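You operate a simulated robot arm through the tools that you are given. There is no shell and no other tool.

You run a simulated two-armed robot. Do the job below in one go: nothing can be reset, and whatever is moved stays where it is left.

Task
Open the jar marked OCHRE, paint a patch on the upturned pot's base and stand the brush back.
Fine: lay the cap on the table. Set down upright: purple brush. A coat counts when it lies all over at full strength: go over it till it gets no stronger.

The check looks at the end state, three seconds after you hand in, the way a careful person would. Anything else that was tipped, shoved, dropped, spilled or broken makes it a failure. Lids that push on must go on centred and level and be pressed home; caps that screw on are set level and turned clockwise until they are tight.

Robot
Two 7-joint arms with two-finger parallel grippers on one trunk that stands fixed in place. Base frame: the origin is at the foot of the trunk, x ahead of it, y to its left, z up. Lengths are in m, angles in degrees, forces in N, time in s.
The left shoulder is at [0.071, 0.156, 1.18], the right one opposite. Payload 3.91 kg a hand.
The tool frame of a hand sits at the grasp point between the pads (the TCP): z along the fingers, y along the line on which they close. The tips reach 0.03 m beyond it. Largest opening 0.11 m; finger width 0.02, thickness 0.01; the body of the gripper, 0.048 by 0.112 m, starts 0.055 m behind the TCP.
Orientation is told as [roll, pitch, yaw] about the base's x, y, z axes, in that order, counted from this pose: with the fingers straight down and closing along the base's y, the tool's x points along the base's -x, its y along +y and its z along -z.

Tools
- The arms move only by the tool servo_tool. It takes "left_increments", "right_increments" or both (then of equal length, played together; a hand with none holds still); each is a list of rows, each a list of 7 numbers: the opening, from 0 (shut) to 1 (fully open), then the shift along the tool's x, y, z in mm, then the turn, a rotation vector about the tool's x, y, z in rad. In form: [[gripper, tx, ty, tz, wx, wy, wz], ...]. A call has 1 to 20 rows; each row is the pose to reach, as a shift and turn from the pose commanded when the call began, along the tool's axes at that moment. Each row takes 0.2 s and may step no farther than 0.05 m and 8.6 degrees from the row before; otherwise, or with a gripper value out of range, the whole call is refused. A pose out of reach is approached as far as the arm can. The call stops where the force on the tool passes 40 N (or 10 N more than at its start, if that is more) or the arm is blocked; 0.2 s more then pass. The fingers move at their own pace (about 0.108 m/s each) and stop on an object; they squeeze with about 31 N. The grip force told is the motor's: it shows also when the fingers shut on nothing. Time passes only in rows, and 0.2 s behind the last, so rows that repeat a pose let the fingers close. The reply holds the time, the measured pose of the TCP, the force on the tool along the base axes, the opening and the grip force, in the units named above and with some noise, with the torque about the TCP (base axes, N m) and any sound that the robot's microphone picked up.
- Cameras (640 x 400 px; columns grow to the right, rows downward): "scene" is now at [0.1209, -0.0431, 1.4179]; the picture's right is [-0.51, -0.86, 0.00], its down [-0.43, 0.26, -0.86] and it looks along [0.74, -0.44, -0.51] (base axes); focal length 332 px, centre (320, 200). "left" rides on the left gripper at [0.072, -0.017, -0.103] in its tool frame; the picture's right is [0.23, 0.97, 0.00], its down [-0.76, 0.18, -0.62] and it looks along [-0.61, 0.14, 0.78] (tool axes); focal length 222 px, centre (320, 200). "right" rides on the right gripper at [0.072, 0.017, -0.103] in its tool frame; the picture's right is [-0.23, 0.97, 0.00], its down [-0.76, -0.18, -0.62] and it looks along [-0.61, -0.14, 0.78] (tool axes); focal length 222 px, centre (320, 200). There is no depth. A picture from a camera that has moved, and an enlarged one, comes with that camera's place and axes in the base frame and with its lens. The place of the scene camera against the robot may be out by one fixed shift of up to 0.012 m in any direction.
- snapshot(camera): a new picture of that camera. It takes no simulated time.
- slide_trunk(by): slides the trunk up (or, below 0, down) by that many m; the arms and the scene camera ride with it, the base frame stays. It gives what a move gives, with no picture.
- aim_head(pan, tilt): turns the head with the scene camera to pan (to the left, within 86 degrees either way) and tilt (down, from -29 to 69), counted from straight ahead of the robot. It gives what a move gives.
- enlarge(camera, box): a new picture of the part [left, top, right, bottom] of that camera's present view, enlarged. It takes no simulated time.
- hand_in(): hands the job in; it is judged then, once.

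Places have to be worked out from the pictures, the camera data and where the tool is seen. Open the grippers and draw the arms clear of the work before you hand the job in, unless the task says otherwise.

The tools are called by a JSON object that holds its "method" and its "body". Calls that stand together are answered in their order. servo_tool: Moves the arms, as the interface text tells. Its arguments: {"type":"object","properties":{"left_increments":{"type":"array"},"right_increments":{"type":"array"}},"required":[]} The other tools are called the same way: slide_trunk (by) slides the trunk up or down; aim_head (pan, tilt) turns the head that bears the scene camera; snapshot (camera) takes a picture; enlarge (camera, box) takes an enlarged picture of a part of a camera's view; hand_in () hands the job in.

At the start:

```text
time: 0.0
left_position: [0.7906, -0.0633, 1.1974]
left_tcp_rot: [0.0, -0.1, 0.0]
left_force: [-0.1, -0.2, 0.5]
left_wrist_torque: [-0.05, 0.03, 0.0]
left_finger_gap: 0.1098
left_finger_force: 0.1
right_position: [0.4809, -0.5624, 1.2278]
right_tcp_rot: [0.0, 0.0, 0.1]
right_force: [-0.1, 0.0, 0.0]
right_wrist_torque: [0.0, 0.01, -0.04]
right_finger_gap: 0.11
right_finger_force: 0.1
trunk travel left (down, up): [-0.625, 0.315]
head pan, tilt: [-30.9, 30.4]
```

scene: 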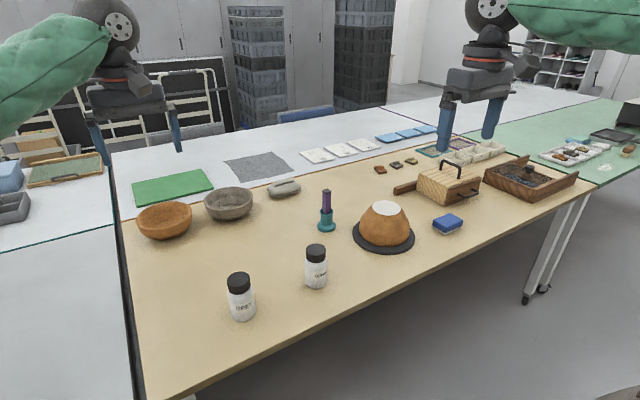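
right: 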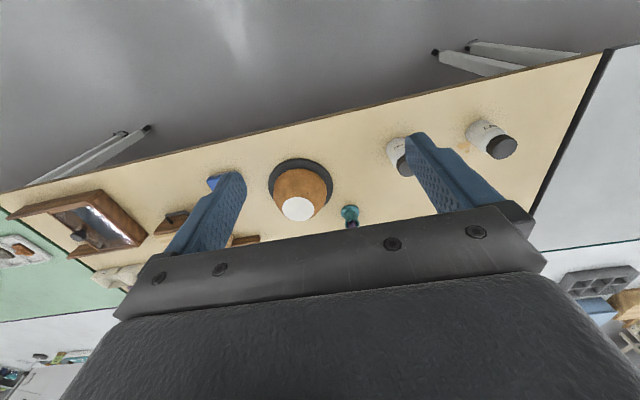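
left: 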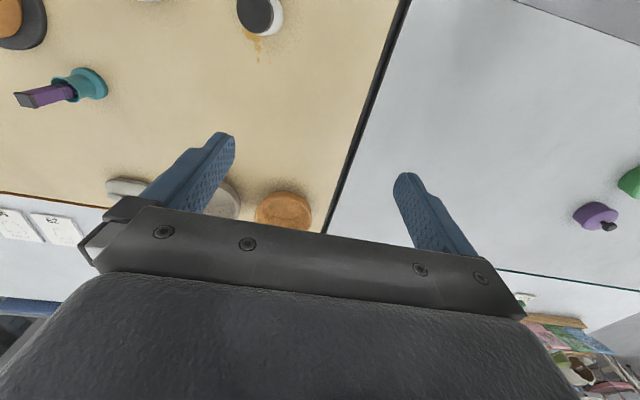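

I start by looking closely at the jars, the brush in its stand and the upturned pot to read labels and judge places.

{"method": "enlarge", "body": {"camera": "scene", "box": [200, 220, 360, 340]}}

{"method": "enlarge", "body": {"camera": "scene", "box": [300, 170, 480, 280]}}

{"method": "snapshot", "body": {"camera": "scene"}}

```text
3.33 times, centred on (280, 280) of scene
camera zoom: at [0.1209, -0.0431, 1.4179], right [-0.51, -0.86, 0.0], down [-0.43, 0.26, -0.86], along [0.74, -0.44, -0.51], focal length 1106 px, centre (453, -67)
```

zoom: 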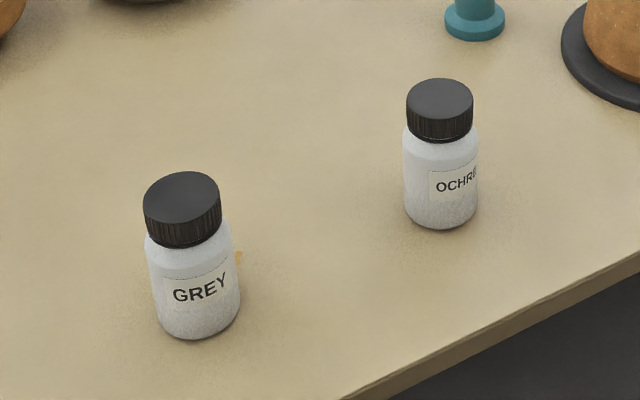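

```text
3.56 times, centred on (390, 225) of scene
camera zoom: at [0.1209, -0.0431, 1.4179], right [-0.51, -0.86, 0.0], down [-0.43, 0.26, -0.86], along [0.74, -0.44, -0.51], focal length 1180 px, centre (71, 111)
```

zoom: 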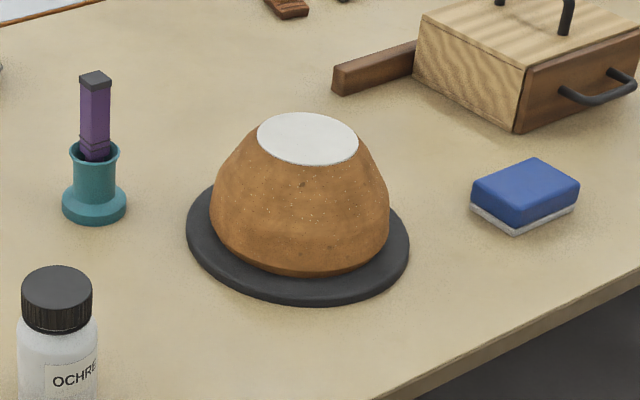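

```text
taken
camera scene: at [0.1209, -0.0431, 1.4179], right [-0.51, -0.86, 0.0], down [-0.43, 0.26, -0.86], along [0.74, -0.44, -0.51], focal length 332 px, centre (320, 200)
```

scene: 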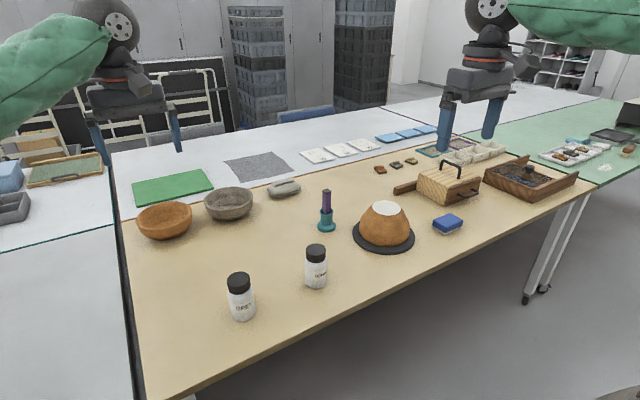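

The pot's white base disc comes out near (0.79, -0.70, 0.857), the OCHRE jar near (0.736, -0.396) and the brush near (0.95, -0.57). I enlarge the brush, the pot and the jars further to understand their shapes.

{"method": "enlarge", "body": {"camera": "scene", "box": [300, 180, 350, 240]}}

{"method": "enlarge", "body": {"camera": "scene", "box": [345, 190, 425, 260]}}

{"method": "enlarge", "body": {"camera": "scene", "box": [290, 235, 345, 295]}}

{"method": "enlarge", "body": {"camera": "left", "box": [0, 0, 320, 240]}}

{"method": "enlarge", "body": {"camera": "right", "box": [180, 80, 540, 260]}}

```text
6.67 times, centred on (325, 210) of scene
camera zoom: at [0.1209, -0.0431, 1.4179], right [-0.51, -0.86, 0.0], down [-0.43, 0.26, -0.86], along [0.74, -0.44, -0.51], focal length 2212 px, centre (287, 133)
```

zoom: 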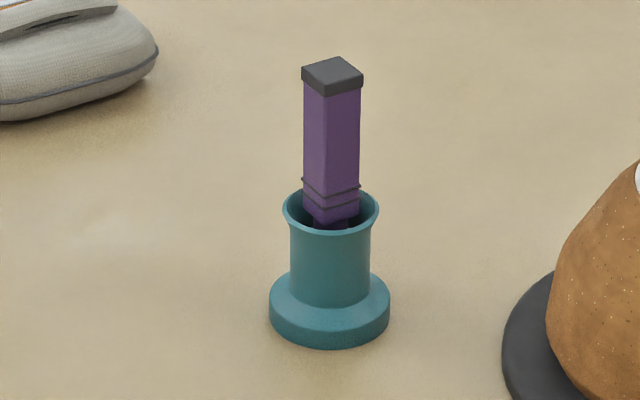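

```text
5.71 times, centred on (385, 225) of scene
camera zoom: at [0.1209, -0.0431, 1.4179], right [-0.51, -0.86, 0.0], down [-0.43, 0.26, -0.86], along [0.74, -0.44, -0.51], focal length 1896 px, centre (-51, 57)
```

zoom: 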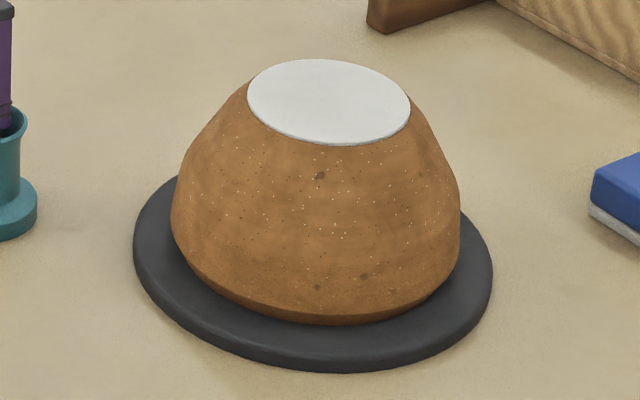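

```text
6.67 times, centred on (318, 265) of scene
camera zoom: at [0.1209, -0.0431, 1.4179], right [-0.51, -0.86, 0.0], down [-0.43, 0.26, -0.86], along [0.74, -0.44, -0.51], focal length 2212 px, centre (337, -233)
```

zoom: 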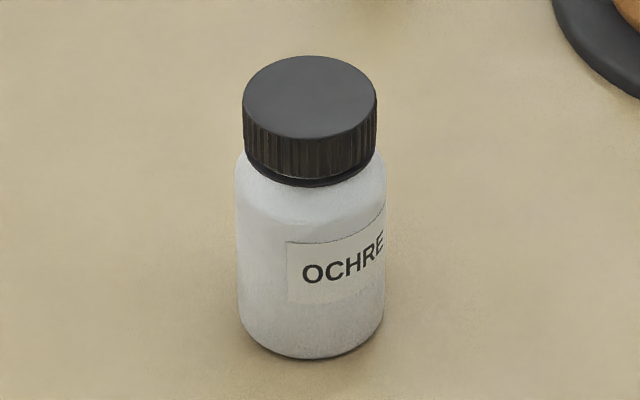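

```text
1.67 times, centred on (160, 120) of left
camera zoom: at [0.7171, -0.0789, 1.3001], right [-0.23, 0.97, 0.0], down [0.76, 0.18, 0.62], along [0.61, 0.14, -0.78], focal length 370 px, centre (587, 333)
```

zoom: 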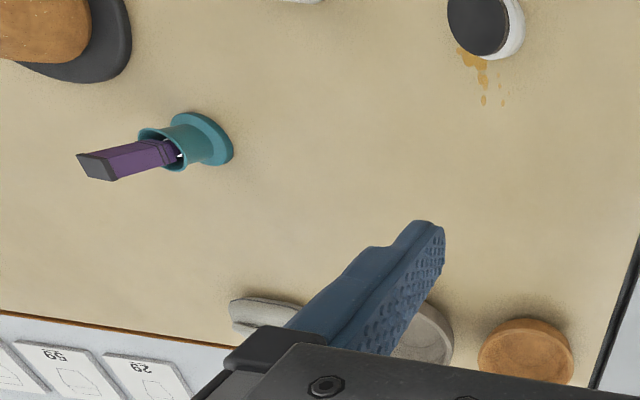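

```text
1.78 times, centred on (360, 170) of right
camera zoom: at [0.4081, -0.546, 1.3306], right [0.23, 0.97, 0.0], down [0.76, -0.18, 0.62], along [0.61, -0.14, -0.78], focal length 395 px, centre (249, 253)
```

zoom: 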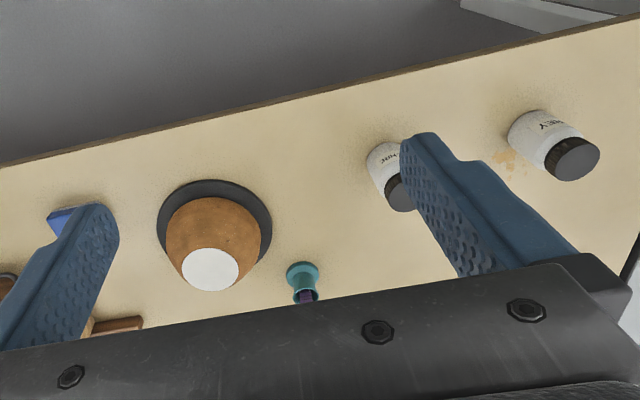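

The OCHRE jar's cap top is near (0.736, -0.396, 0.843), the brush has a square purple handle standing in a teal cup. I bring the right hand above the jar with the tool down to view it with the calibrated wrist camera.

{"method": "servo_tool", "body": {"right_increments": [[1, -22, 16, 20, 0, 0, 0], [1, -44, 32, 40, 0, 0, 0], [1, -66, 48, 60, 0, 0, 0], [1, -88, 64, 80, 0, 0, 0], [1, -110, 80, 100, 0, 0, 0], [1, -132, 96, 120, 0, 0, 0], [1, -154, 112, 140, 0, 0, 0], [1, -176, 128, 160, 0, 0, 0], [1, -198, 144, 180, 0, 0, 0], [1, -215, 160, 200, 0, 0, 0]]}}

{"method": "snapshot", "body": {"camera": "right"}}

{"method": "snapshot", "body": {"camera": "scene"}}

```text
time: 2.2
left_position: [0.7911, -0.0612, 1.1968]
left_tcp_rot: [0.1, 0.1, 0.1]
left_force: [0.5, 0.3, -0.8]
left_wrist_torque: [-0.03, -0.02, -0.01]
left_finger_gap: 0.11
left_finger_force: 0.2
right_position: [0.6953, -0.4017, 1.0233]
right_tcp_rot: [0.0, 0.0, 0.0]
right_force: [-0.5, -0.9, 1.1]
right_wrist_torque: [0.01, 0.03, 0.0]
right_finger_gap: 0.11
right_finger_force: 0.0
trunk travel left (down, up): [-0.625, 0.315]
head pan, tilt: [-30.9, 30.4]
```

```text
taken
camera right: at [0.624, -0.3857, 1.1271], right [0.23, 0.97, 0.0], down [0.76, -0.18, 0.62], along [0.61, -0.14, -0.78], focal length 222 px, centre (320, 200)
```

right: 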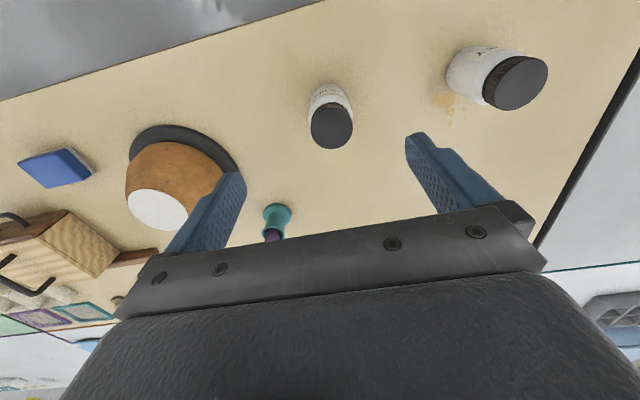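

```text
taken
camera scene: at [0.1222, -0.0426, 1.4178], right [-0.52, -0.86, 0.0], down [-0.43, 0.26, -0.86], along [0.74, -0.44, -0.51], focal length 332 px, centre (320, 200)
```

scene: 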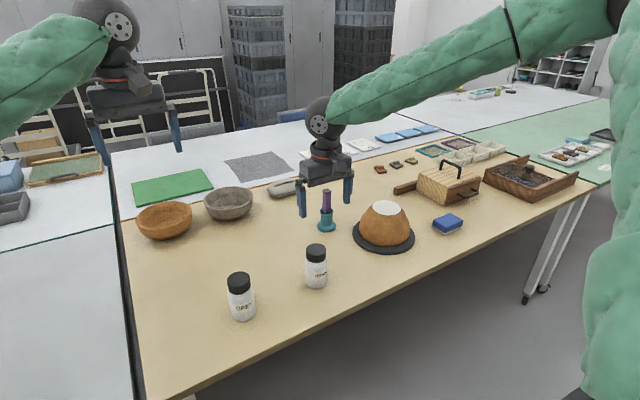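

The jar sits just ahead and below the fingers. I enlarge the wrist view for precise cap edges and the jar's base.

{"method": "enlarge", "body": {"camera": "right", "box": [290, 70, 370, 160]}}

{"method": "enlarge", "body": {"camera": "right", "box": [110, 110, 300, 250]}}

```text
4.44 times, centred on (330, 115) of right
camera zoom: at [0.624, -0.3857, 1.1271], right [0.23, 0.97, 0.0], down [0.76, -0.18, 0.62], along [0.61, -0.14, -0.78], focal length 987 px, centre (276, 578)
```

zoom: 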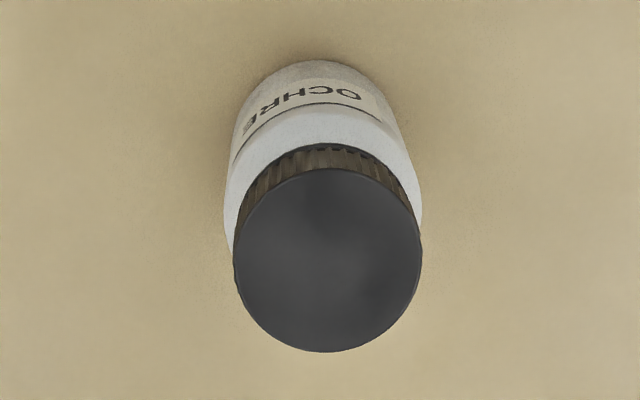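

```text
2.86 times, centred on (205, 180) of right
camera zoom: at [0.624, -0.3857, 1.1271], right [0.23, 0.97, 0.0], down [0.76, -0.18, 0.62], along [0.61, -0.14, -0.78], focal length 635 px, centre (649, 257)
```

zoom: 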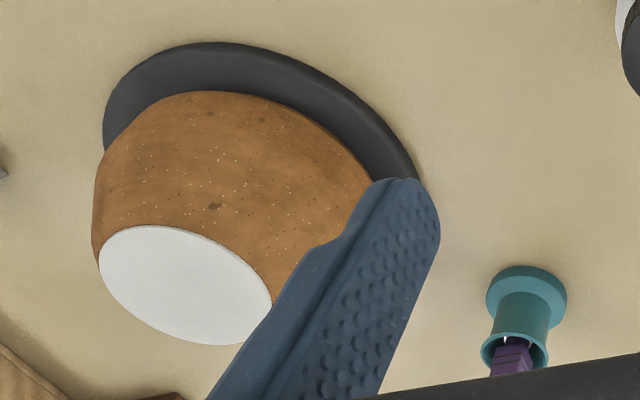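

Table is about z=0.73; jar body ~0.065 m wide, cap ~0.055 m wide with top at 0.843. I draw the right hand back and up, and bring the left hand round with a yaw of -40° to prepare a side grip on the jar body.

{"method": "servo_tool", "body": {"left_increments": [[1, 24, -17.4, 6, 0, 0, 0.0873], [1, 48, -34.8, 12, 0, 0, 0.1745], [1, 71, -52, 18, 0, 0, 0.2618], [1, 95, -69.5, 24, 0, 0, 0.3491], [1, 119, -87, 36, 0, 0, 0.4363], [1, 143, -104, 48, 0, 0, 0.5236], [1, 166, -122, 60, 0, 0, 0.6109], [1, 190, -139, 75, 0, 0, 0.6981]], "right_increments": [[1, 5, -20, -12, 0, 0, 0], [1, 10, -40, -24, 0, 0, 0], [1, 15, -60, -36, 0, 0, 0], [1, 20, -80, -48, 0, 0, 0], [1, 25, -100, -60, 0, 0, 0], [1, 30, -120, -72, 0, 0, 0], [1, 35, -140, -84, 0, 0, 0], [1, 35, -160, -96, 0, 0, 0]]}}

{"method": "snapshot", "body": {"camera": "left"}}

{"method": "snapshot", "body": {"camera": "scene"}}

```text
time: 4.0
left_position: [0.6012, -0.2039, 1.1223]
left_tcp_rot: [0.0, 0.1, -40.2]
left_force: [-0.5, -0.1, -0.3]
left_wrist_torque: [-0.02, -0.01, 0.01]
left_finger_gap: 0.1099
left_finger_force: 0.0
right_position: [0.6596, -0.5621, 1.1259]
right_tcp_rot: [0.3, 0.1, 0.0]
right_force: [0.2, 0.2, -0.5]
right_wrist_torque: [0.03, -0.01, 0.02]
right_finger_gap: 0.1101
right_finger_force: 0.0
trunk travel left (down, up): [-0.625, 0.315]
head pan, tilt: [-30.9, 30.4]
```

```text
taken
camera left: at [0.5343, -0.1695, 1.2257], right [0.45, 0.89, 0.0], down [0.7, -0.35, 0.62], along [0.55, -0.28, -0.78], focal length 222 px, centre (320, 200)
```

left: 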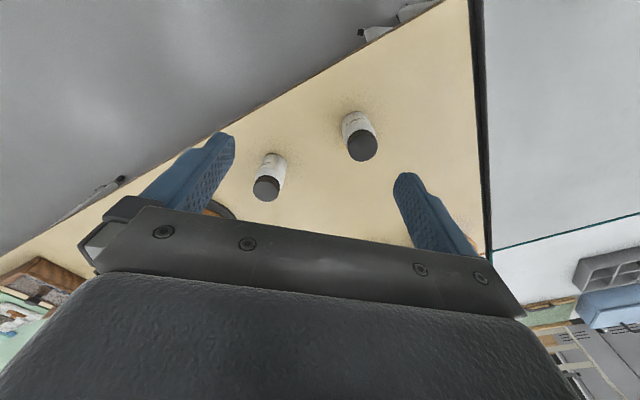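

```text
taken
camera scene: at [0.1206, -0.0441, 1.4179], right [-0.51, -0.86, 0.0], down [-0.43, 0.26, -0.86], along [0.74, -0.44, -0.51], focal length 332 px, centre (320, 200)
```

scene: 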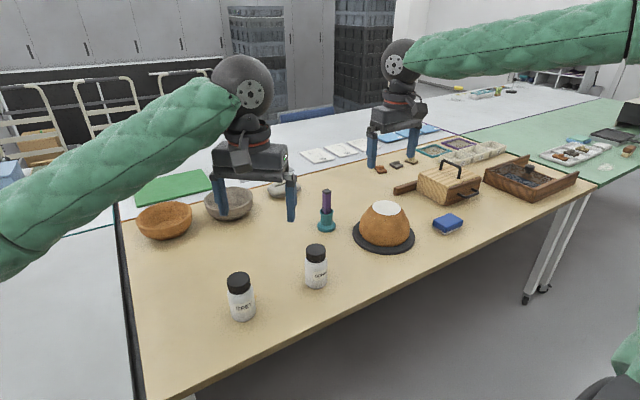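

The left hand is at (0.601, -0.204, 1.122) with yaw -40°. I enlarge the left view on the OCHRE cap to cross-check its place.

{"method": "enlarge", "body": {"camera": "left", "box": [230, 130, 310, 210]}}

```text
5.00 times, centred on (270, 170) of left
camera zoom: at [0.5343, -0.1695, 1.2257], right [0.45, 0.89, 0.0], down [0.7, -0.35, 0.62], along [0.55, -0.28, -0.78], focal length 1111 px, centre (570, 350)
```

zoom: 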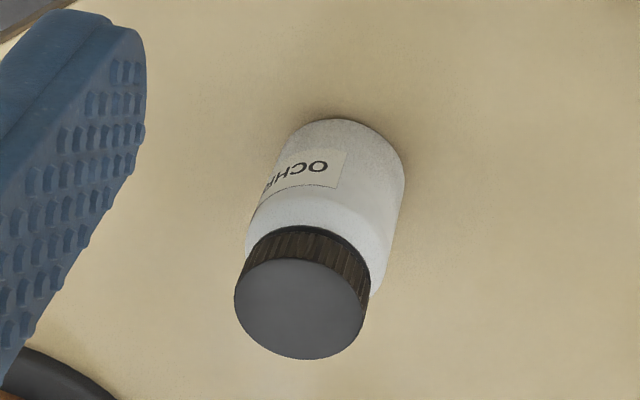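

The two wrist views put the OCHRE jar axis at about (0.733, -0.397), cap top near 0.847. I pitch the left tool forward 55° and move it to a staging point 0.16 m behind the jar along the approach line.

{"method": "servo_tool", "body": {"left_increments": [[1, -11.8, -7.9, 32.3, 0, -0.12, 0], [1, -23.6, -15.7, 64.6, 0, -0.24, 0], [1, -35.4, -23.6, 96.9, 0, -0.36, 0], [1, -47.2, -31.4, 129.3, 0, -0.48, 0], [1, -58.9, -39.3, 161.6, 0, -0.6, 0], [1, -70.7, -47.1, 193.9, 0, -0.72, 0], [1, -82.5, -55, 226.2, 0, -0.84, 0], [1, -94.3, -62.8, 258.5, 0, -0.96, 0], [1, -94.3, -62.8, 258.5, 0, -0.96, 0]]}}

{"method": "snapshot", "body": {"camera": "left"}}

{"method": "snapshot", "body": {"camera": "scene"}}

{"method": "snapshot", "body": {"camera": "right"}}

```text
time: 6.0
left_position: [0.63, -0.3102, 0.8649]
left_tcp_rot: [0.0, -55.0, -40.0]
left_force: [-0.2, 0.8, 0.3]
left_wrist_torque: [0.02, -0.03, 0.0]
left_finger_gap: 0.1099
left_finger_force: 0.1
right_position: [0.6597, -0.5602, 1.1241]
right_tcp_rot: [0.0, 0.0, 0.0]
right_force: [-0.2, -0.6, 0.2]
right_wrist_torque: [0.01, -0.01, 0.02]
right_finger_gap: 0.1101
right_finger_force: 0.1
trunk travel left (down, up): [-0.625, 0.315]
head pan, tilt: [-30.9, 30.4]
```

```text
taken
camera left: at [0.5217, -0.2401, 0.864], right [0.53, 0.83, -0.19], down [0.06, 0.18, 0.98], along [0.85, -0.53, 0.05], focal length 222 px, centre (320, 200)
```

left: 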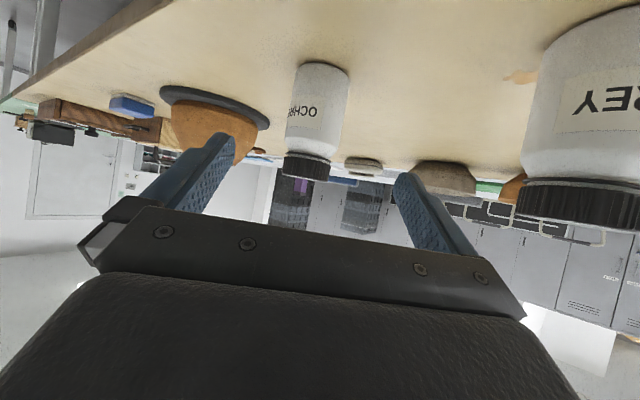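

```text
taken
camera scene: at [0.1209, -0.0431, 1.4179], right [-0.51, -0.86, 0.0], down [-0.43, 0.26, -0.86], along [0.74, -0.44, -0.51], focal length 332 px, centre (320, 200)
```

scene: 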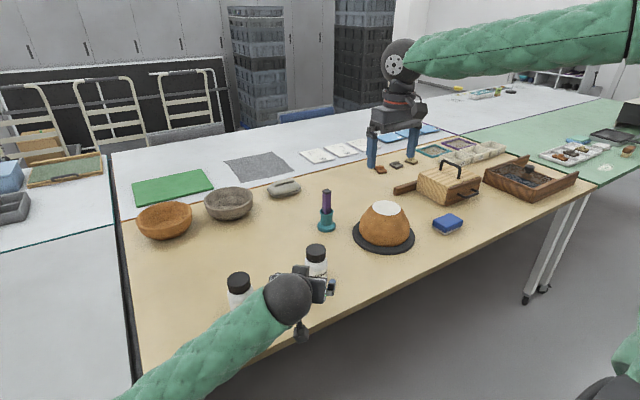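

```text
taken
camera right: at [0.5873, -0.5448, 1.2281], right [0.23, 0.97, 0.0], down [0.76, -0.18, 0.62], along [0.61, -0.14, -0.78], focal length 222 px, centre (320, 200)
```

right: 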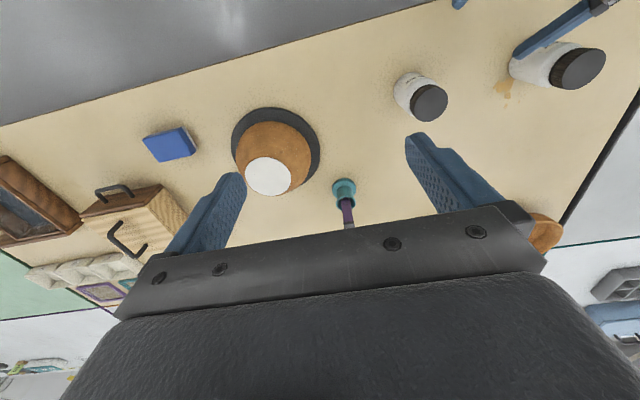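

The left hand is staged and its camera looks level at the jars. I enlarge this view to measure the OCHRE jar's heights precisely.

{"method": "enlarge", "body": {"camera": "left", "box": [260, 50, 380, 200]}}

{"method": "enlarge", "body": {"camera": "right", "box": [310, 50, 470, 240]}}

```text
2.67 times, centred on (320, 125) of left
camera zoom: at [0.5217, -0.2401, 0.864], right [0.53, 0.83, -0.19], down [0.06, 0.18, 0.98], along [0.85, -0.53, 0.05], focal length 592 px, centre (320, 400)
```

zoom: 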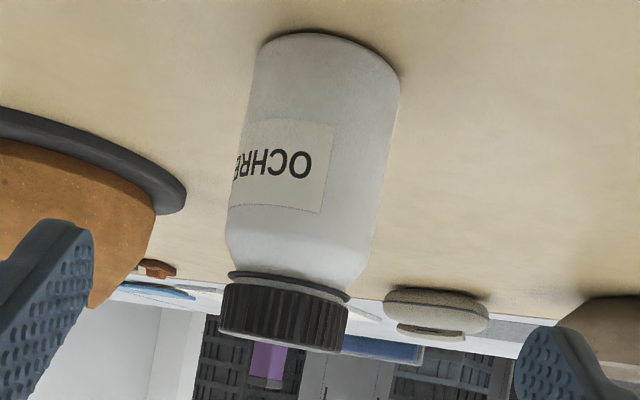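

```text
2.11 times, centred on (390, 145) of right
camera zoom: at [0.5873, -0.5448, 1.2281], right [0.23, 0.97, 0.0], down [0.76, -0.18, 0.62], along [0.61, -0.14, -0.78], focal length 468 px, centre (173, 316)
```

zoom: 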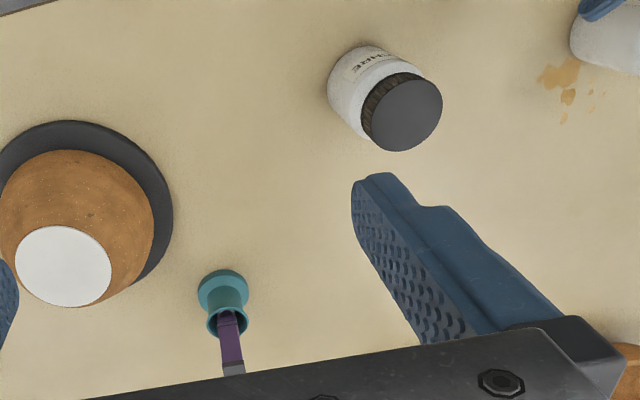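

All views agree when the cap top is at z≈0.855 with the jar axis at (0.7285, -0.395). I advance the left hand along its fingers so the open pads straddle the jar body, then check before closing.

{"method": "servo_tool", "body": {"left_increments": [[1, 1, -0.4, 29, 0, 0, 0], [1, 2, -0.8, 58, 0, 0, 0], [1, 3, -1.2, 87, 0, 0, 0], [1, 4, -1.5, 116, 0, 0, 0], [1, 4.8, -1.6, 130, 0, 0, 0], [1, 4.8, -1.6, 144, 0, 0, 0], [1, 4.8, -1.6, 144, 0, 0, 0]]}}

{"method": "snapshot", "body": {"camera": "left"}}

{"method": "enlarge", "body": {"camera": "right", "box": [310, 30, 550, 180]}}

{"method": "enlarge", "body": {"camera": "scene", "box": [220, 220, 380, 340]}}

```text
time: 7.6
left_position: [0.7199, -0.3877, 0.7771]
left_tcp_rot: [-0.1, -55.0, -40.0]
left_force: [0.5, -0.1, -0.1]
left_wrist_torque: [0.03, 0.0, 0.02]
left_finger_gap: 0.1101
left_finger_force: 0.1
right_position: [0.659, -0.5597, 1.1243]
right_tcp_rot: [0.0, 0.0, 0.0]
right_force: [-0.1, 0.0, 0.1]
right_wrist_torque: [0.04, 0.03, 0.0]
right_finger_gap: 0.1098
right_finger_force: 0.1
trunk travel left (down, up): [-0.625, 0.315]
head pan, tilt: [-30.9, 30.4]
```

```text
taken
camera left: at [0.611, -0.3183, 0.7774], right [0.53, 0.83, -0.19], down [0.06, 0.18, 0.98], along [0.85, -0.53, 0.05], focal length 222 px, centre (320, 200)
```

left: 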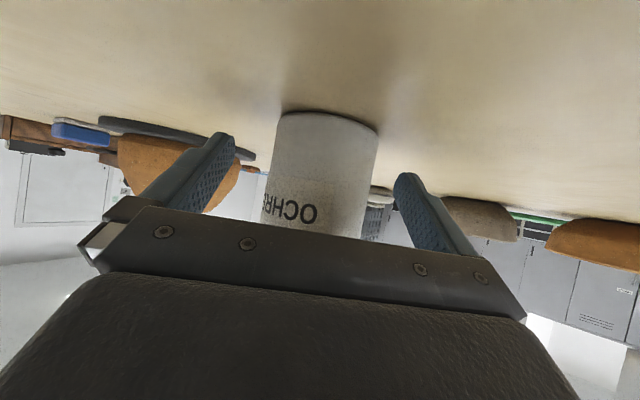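

```text
2.67 times, centred on (430, 105) of right
camera zoom: at [0.5872, -0.5446, 1.2282], right [0.23, 0.97, 0.0], down [0.76, -0.18, 0.62], along [0.61, -0.14, -0.78], focal length 592 px, centre (27, 453)
```

zoom: 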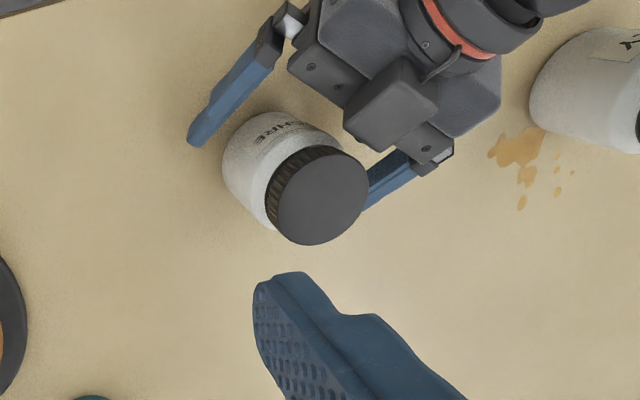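

```text
3.33 times, centred on (300, 280) of scene
camera zoom: at [0.1208, -0.0429, 1.4179], right [-0.51, -0.86, 0.0], down [-0.43, 0.26, -0.86], along [0.74, -0.44, -0.51], focal length 1106 px, centre (387, -67)
```

zoom: 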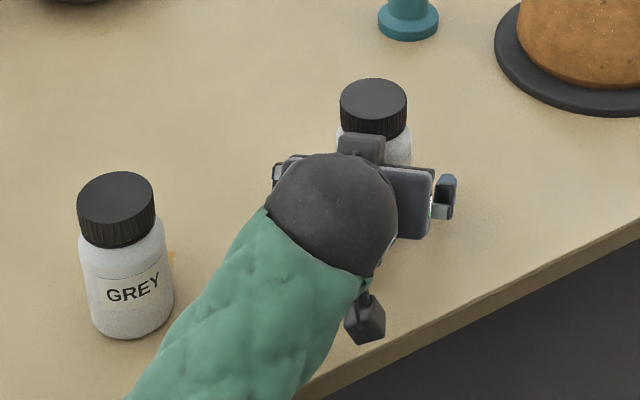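

The jar is centred laterally between the pads, but the small box on the left palm's top is close to the cap. I lower the tilt by 5° and back off slightly for clearance, then close the left fingers on the jar body.

{"method": "servo_tool", "body": {"left_increments": [[1, 2, 0, -1.3, 0, -0.0437, 0], [1, 3.9, 0, -2.6, 0, -0.0873, 0], [1, 3.9, 0, -2.6, 0, -0.0873, 0]]}}

{"method": "snapshot", "body": {"camera": "left"}}

{"method": "enlarge", "body": {"camera": "right", "box": [310, 30, 550, 180]}}

```text
time: 8.4
left_position: [0.716, -0.3849, 0.7759]
left_tcp_rot: [0.0, -60.0, -40.1]
left_force: [0.2, 1.2, -0.4]
left_wrist_torque: [0.01, 0.02, -0.01]
left_finger_gap: 0.1098
left_finger_force: 0.1
right_position: [0.6592, -0.5611, 1.1258]
right_tcp_rot: [0.0, 0.1, -0.1]
right_force: [0.6, 0.3, -0.1]
right_wrist_torque: [-0.02, -0.02, 0.01]
right_finger_gap: 0.1098
right_finger_force: 0.0
trunk travel left (down, up): [-0.625, 0.315]
head pan, tilt: [-30.9, 30.4]
```

```text
taken
camera left: at [0.6081, -0.3152, 0.7649], right [0.54, 0.82, -0.2], down [-0.01, 0.24, 0.97], along [0.84, -0.52, 0.13], focal length 222 px, centre (320, 200)
```

left: 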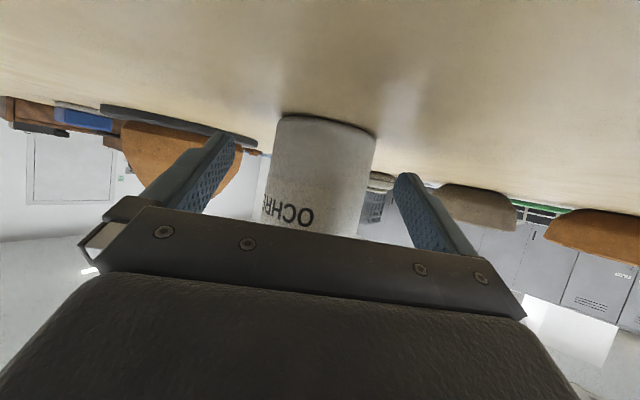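

```text
2.67 times, centred on (430, 105) of right
camera zoom: at [0.5874, -0.545, 1.228], right [0.23, 0.97, 0.0], down [0.76, -0.18, 0.62], along [0.61, -0.14, -0.78], focal length 592 px, centre (27, 453)
```

zoom: 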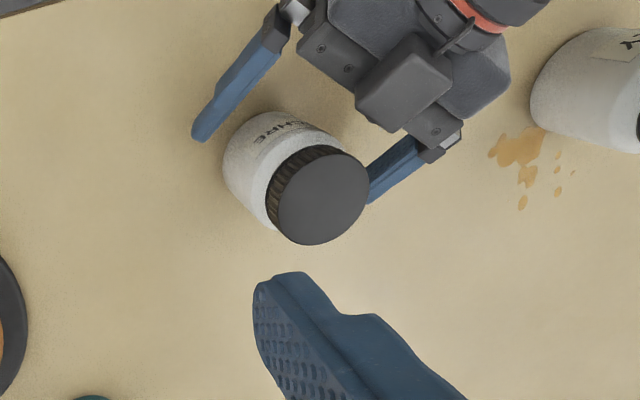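

There is now clear room above. I close the left fingers on the jar.

{"method": "servo_tool", "body": {"left_increments": [[0.7, 0, 0, 0, 0, 0, 0], [0.6, 0, 0, 0, 0, 0, 0], [0, 0, 0, 0, 0, 0, 0], [0, 0, 0, 0, 0, 0, 0], [0, 0, 0, 0, 0, 0, 0]]}}

{"method": "snapshot", "body": {"camera": "left"}}

{"method": "enlarge", "body": {"camera": "right", "box": [310, 30, 550, 180]}}

```text
time: 9.6
left_position: [0.7149, -0.3847, 0.7779]
left_tcp_rot: [0.0, -59.9, -40.0]
left_force: [-0.3, -0.6, -0.6]
left_wrist_torque: [-0.07, 0.06, -0.01]
left_finger_gap: 0.0607
left_finger_force: 31.3
right_position: [0.6594, -0.5602, 1.1248]
right_tcp_rot: [0.0, 0.0, 0.0]
right_force: [0.1, 0.3, -0.1]
right_wrist_torque: [0.03, 0.01, 0.02]
right_finger_gap: 0.1101
right_finger_force: 0.1
trunk travel left (down, up): [-0.625, 0.315]
head pan, tilt: [-30.9, 30.4]
```

```text
taken
camera left: at [0.6079, -0.3152, 0.7649], right [0.54, 0.82, -0.2], down [-0.01, 0.24, 0.97], along [0.84, -0.52, 0.13], focal length 222 px, centre (320, 200)
```

left: 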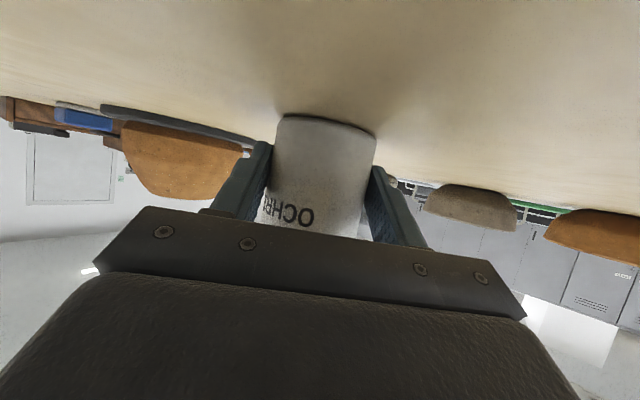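

```text
2.67 times, centred on (430, 105) of right
camera zoom: at [0.5873, -0.5449, 1.228], right [0.23, 0.97, 0.0], down [0.76, -0.18, 0.62], along [0.61, -0.14, -0.78], focal length 592 px, centre (27, 453)
```

zoom: 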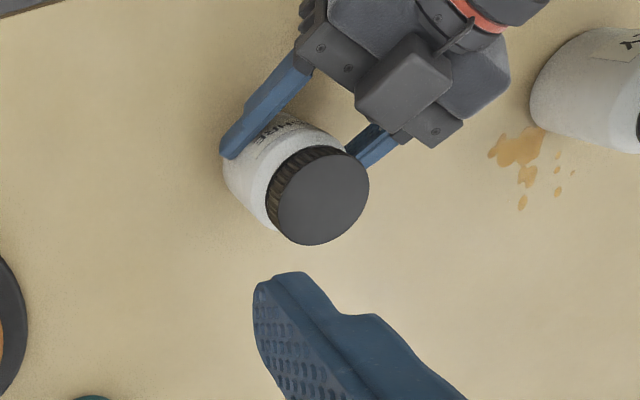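

The jar is held (gap 0.061, jar unmoved). I bring the right hand above the cap at z≈0.97 while turning it to yaw -85°, so it has room to unscrew counter-clockwise without sweeping the left palm.

{"method": "servo_tool", "body": {"right_increments": [[0.85, -6, 14, 10, 0, 0, 0.1349], [0.85, -12, 28, 22, 0, 0, 0.2697], [0.85, -18, 42, 35, 0, 0, 0.4046], [0.85, -24, 56, 50, 0, 0, 0.5395], [0.85, -31, 72, 65, 0, 0, 0.6743], [0.85, -38, 88, 80, 0, 0, 0.8092], [0.85, -45, 104, 95, 0, 0, 0.944], [0.85, -51, 120, 110, 0, 0, 1.0789], [0.85, -57, 136, 125, 0, 0, 1.2138], [0.85, -63, 151, 140, 0, 0, 1.3486], [0.85, -69, 165.5, 155, 0, 0, 1.4835], [0.85, -69, 165.5, 155, 0, 0, 1.4835]]}}

{"method": "snapshot", "body": {"camera": "right"}}

{"method": "snapshot", "body": {"camera": "scene"}}

```text
time: 12.2
left_position: [0.716, -0.3829, 0.7763]
left_tcp_rot: [0.0, -59.9, -40.0]
left_force: [-0.8, -0.5, -0.2]
left_wrist_torque: [-0.13, 0.06, -0.01]
left_finger_gap: 0.0612
left_finger_force: 31.2
right_position: [0.7287, -0.3974, 0.9716]
right_tcp_rot: [0.0, 0.2, -85.1]
right_force: [0.6, 0.5, -0.4]
right_wrist_torque: [-0.01, -0.03, 0.01]
right_finger_gap: 0.0934
right_finger_force: 0.1
trunk travel left (down, up): [-0.625, 0.315]
head pan, tilt: [-30.9, 30.4]
```

```text
taken
camera right: at [0.7405, -0.325, 1.0746], right [0.99, -0.14, 0.0], down [-0.11, -0.77, 0.62], along [-0.09, -0.62, -0.78], focal length 222 px, centre (320, 200)
```

right: 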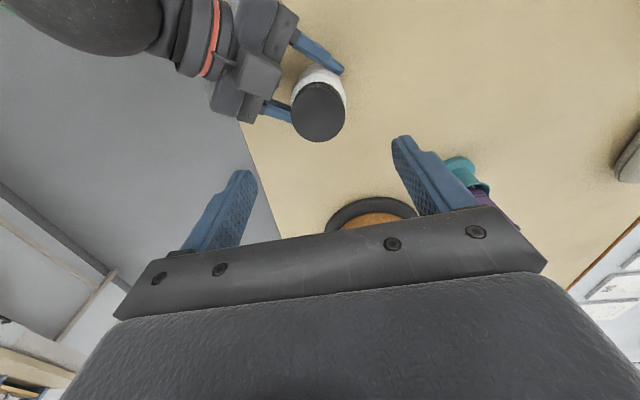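

```text
taken
camera scene: at [0.1207, -0.0436, 1.4179], right [-0.51, -0.86, 0.0], down [-0.43, 0.26, -0.86], along [0.74, -0.44, -0.51], focal length 332 px, centre (320, 200)
```

scene: 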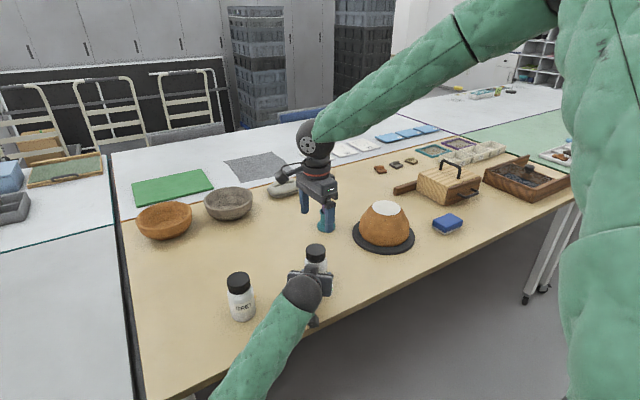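

The cap appears nearly centred under the right fingers. I enlarge to check its offset from the tool axis.

{"method": "enlarge", "body": {"camera": "right", "box": [270, 60, 370, 160]}}

```text
4.00 times, centred on (320, 110) of right
camera zoom: at [0.7405, -0.325, 1.0746], right [0.99, -0.14, 0.0], down [-0.11, -0.77, 0.62], along [-0.09, -0.62, -0.78], focal length 888 px, centre (320, 560)
```

zoom: 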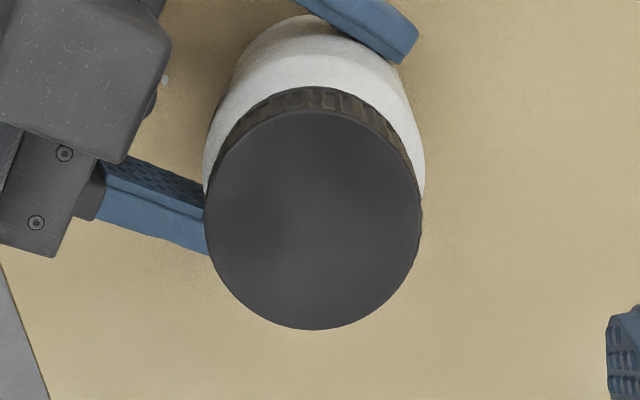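

The cap's true centre is (0.7286, -0.3942), diameter ~0.052; the tool needs a 4 mm shift. I narrow the opening to 0.077 and descend so the tips reach just above the cap's lower rim.

{"method": "servo_tool", "body": {"right_increments": [[0.7, 2, -0.4, 15, 0, 0, 0], [0.7, 4.1, -0.7, 35, 0, 0, 0], [0.7, 4.1, -0.7, 55, 0, 0, 0], [0.7, 4.1, -0.7, 72, 0, 0, 0], [0.7, 4.1, -0.7, 84, 0, 0, 0], [0.7, 4.1, -0.7, 92, 0, 0, 0], [0.7, 4.1, -0.7, 98, 0, 0, 0], [0.7, 4.1, -0.7, 104, 0, 0, 0], [0.7, 4.1, -0.7, 104, 0, 0, 0]]}}

{"method": "snapshot", "body": {"camera": "right"}}

{"method": "enlarge", "body": {"camera": "scene", "box": [250, 180, 390, 320]}}

```text
time: 14.2
left_position: [0.7163, -0.3832, 0.7767]
left_tcp_rot: [0.0, -59.9, -40.1]
left_force: [0.1, 0.7, 0.1]
left_wrist_torque: [-0.07, 0.04, 0.06]
left_finger_gap: 0.0611
left_finger_force: 30.9
right_position: [0.7283, -0.3917, 0.866]
right_tcp_rot: [0.0, 0.0, -85.0]
right_force: [0.4, -0.6, 0.4]
right_wrist_torque: [-0.01, -0.02, 0.02]
right_finger_gap: 0.0768
right_finger_force: 0.0
trunk travel left (down, up): [-0.625, 0.315]
head pan, tilt: [-30.9, 30.4]
```

```text
taken
camera right: at [0.7393, -0.319, 0.968], right [0.99, -0.14, 0.0], down [-0.11, -0.77, 0.62], along [-0.09, -0.62, -0.78], focal length 222 px, centre (320, 200)
```

right: 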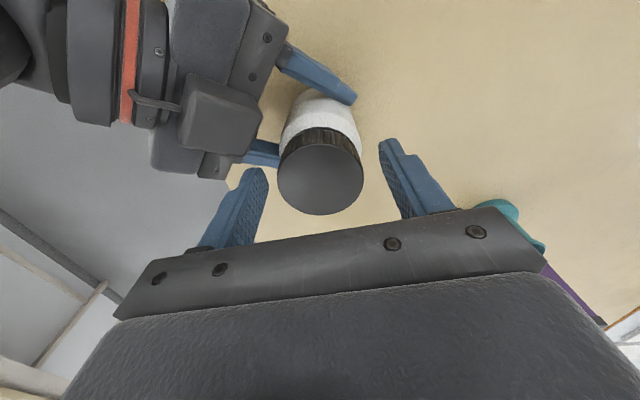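

```text
2.86 times, centred on (320, 250) of scene
camera zoom: at [0.121, -0.0432, 1.4179], right [-0.51, -0.86, 0.0], down [-0.43, 0.26, -0.86], along [0.74, -0.44, -0.51], focal length 948 px, centre (320, 57)
```

zoom: 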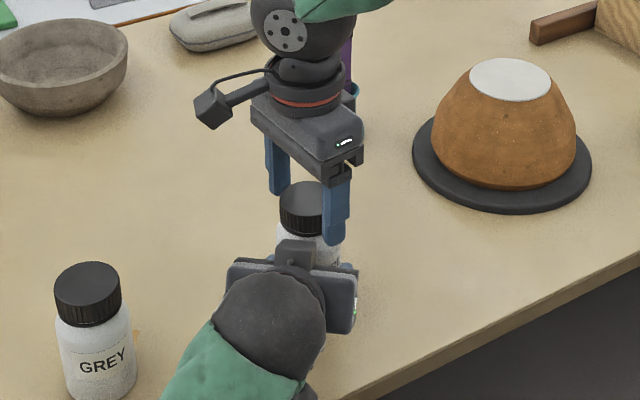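

The cap sits between the right fingers on the tool axis. I close the right fingers on the cap.

{"method": "servo_tool", "body": {"right_increments": [[0.6, 0, 0, 0, 0, 0, 0], [0, 0, 0, 0, 0, 0, 0], [0, 0, 0, 0, 0, 0, 0], [0, 0, 0, 0, 0, 0, 0]]}}

{"method": "snapshot", "body": {"camera": "right"}}

```text
time: 15.2
left_position: [0.7168, -0.3841, 0.7766]
left_tcp_rot: [0.0, -60.0, -40.0]
left_force: [1.1, -0.3, -0.3]
left_wrist_torque: [-0.08, 0.1, 0.0]
left_finger_gap: 0.0609
left_finger_force: 30.5
right_position: [0.7289, -0.3915, 0.8644]
right_tcp_rot: [0.0, -0.1, -85.0]
right_force: [-2.4, 0.1, 0.1]
right_wrist_torque: [0.01, -0.01, -0.05]
right_finger_gap: 0.0513
right_finger_force: 30.9
trunk travel left (down, up): [-0.625, 0.315]
head pan, tilt: [-30.9, 30.4]
```

```text
taken
camera right: at [0.7392, -0.3191, 0.9679], right [0.99, -0.14, 0.0], down [-0.11, -0.77, 0.62], along [-0.09, -0.62, -0.78], focal length 222 px, centre (320, 200)
```

right: 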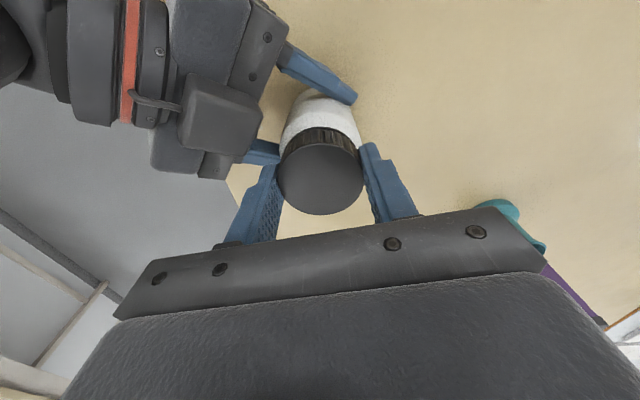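

Both hands have hold (cap gap 0.051). I begin unscrewing counter-clockwise (seen from above) by 40° and watch force and torque.

{"method": "servo_tool", "body": {"right_increments": [[0, 0, 0, 0, 0, 0, -0.0873], [0, 0, 0, 0, 0, 0, -0.1745], [0, 0, 0, 0, 0, 0, -0.2618], [0, 0, 0, 0, 0, 0, -0.3491], [0, 0, 0, 0, 0, 0, -0.4363], [0, 0, 0, 0, 0, 0, -0.5236], [0, 0, 0, 0, 0, 0, -0.6109], [0, 0, 0, 0, 0, 0, -0.6981]]}}

{"method": "snapshot", "body": {"camera": "right"}}

{"method": "snapshot", "body": {"camera": "left"}}

```text
time: 17.0
left_position: [0.7162, -0.3838, 0.7773]
left_tcp_rot: [0.0, -60.0, -39.9]
left_force: [13.1, -7.0, 0.6]
left_wrist_torque: [0.15, 0.64, -0.02]
left_finger_gap: 0.0611
left_finger_force: 31.1
right_position: [0.7253, -0.3925, 0.8651]
right_tcp_rot: [-0.1, 0.2, -44.9]
right_force: [-15.6, 6.0, 4.9]
right_wrist_torque: [0.23, 0.53, 0.0]
right_finger_gap: 0.0514
right_finger_force: 30.4
trunk travel left (down, up): [-0.625, 0.315]
head pan, tilt: [-30.9, 30.4]
```

```text
taken
camera right: at [0.6885, -0.3305, 0.9682], right [0.85, 0.53, 0.0], down [0.41, -0.66, 0.62], along [0.33, -0.53, -0.78], focal length 222 px, centre (320, 200)
```

right: 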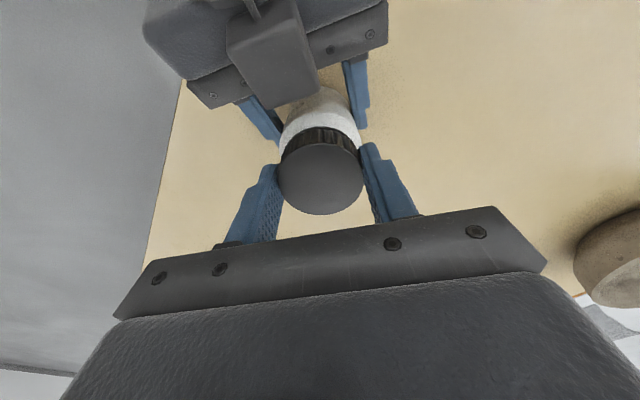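

```text
taken
camera left: at [0.608, -0.3151, 0.7651], right [0.54, 0.82, -0.2], down [-0.01, 0.24, 0.97], along [0.84, -0.52, 0.13], focal length 222 px, centre (320, 200)
```

left: 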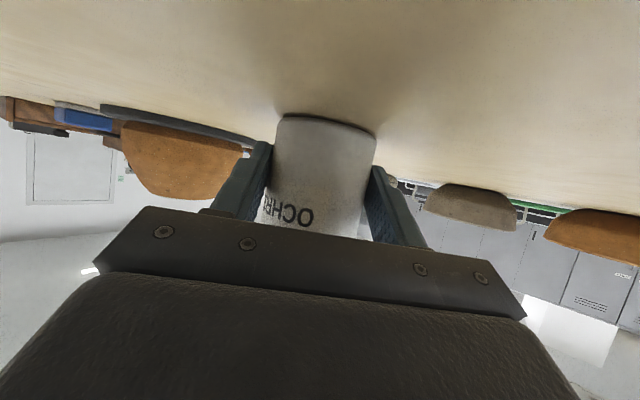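

The cap turned with the hand and the jar stayed put, but a sideways force of 15 N shows the tool axis is slightly off the cap's axis. I release the cap and look to recentre.

{"method": "servo_tool", "body": {"right_increments": [[0.6, 0, 0, 0, 0, 0, -0.6981], [0.65, 0, 0, 0, 0, 0, -0.6981], [0.65, 0, 0, 0, 0, 0, -0.6981]]}}

{"method": "enlarge", "body": {"camera": "right", "box": [240, 80, 400, 240]}}

```text
refused: row 1 steps farther than a row can; nothing moved
```

```text
2.50 times, centred on (320, 160) of right
camera zoom: at [0.6885, -0.3305, 0.9682], right [0.85, 0.53, 0.0], down [0.41, -0.66, 0.62], along [0.33, -0.53, -0.78], focal length 555 px, centre (320, 300)
```

zoom: 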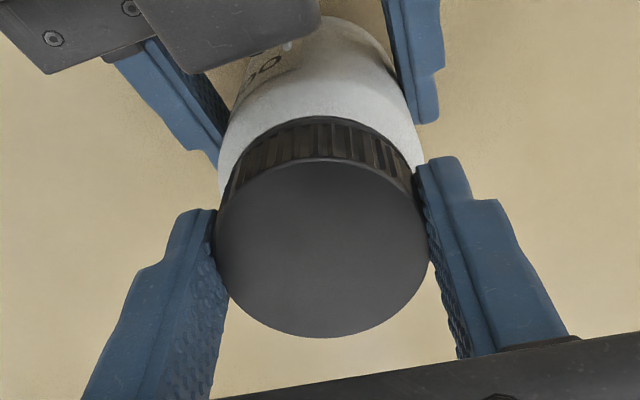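

That call was refused because I repeated the old rotation; nothing moved. I now open in place with no rotation.

{"method": "servo_tool", "body": {"right_increments": [[0.6, 0, 0, 0, 0, 0, 0], [0.65, 0, 0, 0, 0, 0, 0], [0.65, 0, 0, 0, 0, 0, 0]]}}

{"method": "enlarge", "body": {"camera": "right", "box": [240, 80, 400, 240]}}

```text
time: 17.8
left_position: [0.7153, -0.3834, 0.7774]
left_tcp_rot: [0.1, -60.0, -39.9]
left_force: [-0.6, -0.7, 0.5]
left_wrist_torque: [-0.08, -0.05, -0.05]
left_finger_gap: 0.0608
left_finger_force: 31.0
right_position: [0.728, -0.3925, 0.8646]
right_tcp_rot: [-0.1, 0.0, -45.1]
right_force: [0.1, -0.1, -0.5]
right_wrist_torque: [-0.02, 0.0, 0.04]
right_finger_gap: 0.0715
right_finger_force: 0.0
trunk travel left (down, up): [-0.625, 0.315]
head pan, tilt: [-30.9, 30.4]
```

```text
2.50 times, centred on (320, 160) of right
camera zoom: at [0.689, -0.3306, 0.9683], right [0.85, 0.53, 0.0], down [0.41, -0.66, 0.62], along [0.33, -0.53, -0.78], focal length 555 px, centre (320, 300)
```

zoom: 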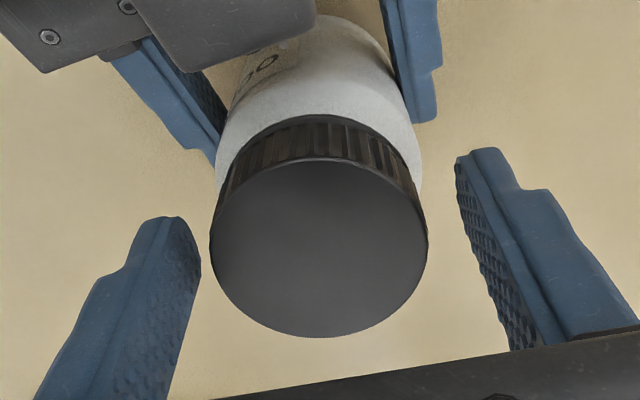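

Unloaded, the cap centre (0.728, -0.394) lies on the tool axis to within a millimetre. I return to closing here at yaw -45° and read the force, then turn on in a modest arc.

{"method": "servo_tool", "body": {"right_increments": [[0.5, 0, 0, 0, 0, 0, 0], [0, 0, 0, 0, 0, 0, 0], [0, 0, 0, 0, 0, 0, 0], [0, 0, 0, 0, 0, 0, 0]]}}

```text
time: 18.8
left_position: [0.7154, -0.3821, 0.7766]
left_tcp_rot: [0.1, -60.0, -40.0]
left_force: [2.8, 2.1, 0.6]
left_wrist_torque: [-0.35, 0.05, 0.01]
left_finger_gap: 0.061
left_finger_force: 30.9
right_position: [0.7274, -0.3926, 0.865]
right_tcp_rot: [0.0, -0.1, -44.9]
right_force: [-3.0, -4.3, 0.3]
right_wrist_torque: [-0.1, 0.07, -0.02]
right_finger_gap: 0.0513
right_finger_force: 31.3
trunk travel left (down, up): [-0.625, 0.315]
head pan, tilt: [-30.9, 30.4]
```

The closing force shows the cap is ~1 mm to the tool's -y side; I shift by that and turn another 55° counter-clockwise with a slight lift.

{"method": "servo_tool", "body": {"right_increments": [[0, 0, -1, 0, 0, 0, -0.1371], [0, 0, -1, -0.1, 0, 0, -0.2743], [0, 0, -1, -0.2, 0, 0, -0.4114], [0, 0, -1, -0.3, 0, 0, -0.5486], [0, 0, -1, -0.4, 0, 0, -0.6857], [0, 0, -1, -0.5, 0, 0, -0.8228], [0, 0, -1, -0.6, 0, 0, -0.96]]}}

{"method": "snapshot", "body": {"camera": "right"}}

```text
time: 20.4
left_position: [0.7165, -0.3834, 0.7762]
left_tcp_rot: [0.1, -59.9, -40.0]
left_force: [12.1, 16.5, -1.0]
left_wrist_torque: [-1.15, 0.17, 0.23]
left_finger_gap: 0.0612
left_finger_force: 30.8
right_position: [0.7285, -0.3947, 0.8656]
right_tcp_rot: [0.0, -0.1, 10.1]
right_force: [-10.0, -20.0, 9.3]
right_wrist_torque: [-0.6, 0.39, -0.04]
right_finger_gap: 0.0512
right_finger_force: 30.7
trunk travel left (down, up): [-0.625, 0.315]
head pan, tilt: [-30.9, 30.4]
```

```text
taken
camera right: at [0.654, -0.39, 0.9682], right [0.05, 1.0, 0.0], down [0.78, -0.04, 0.62], along [0.62, -0.03, -0.78], focal length 222 px, centre (320, 200)
```

right: 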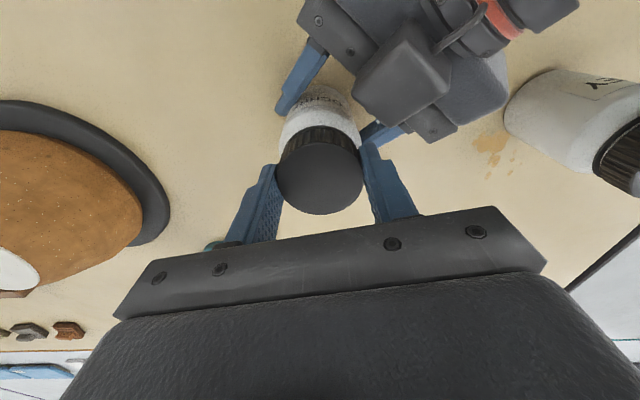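

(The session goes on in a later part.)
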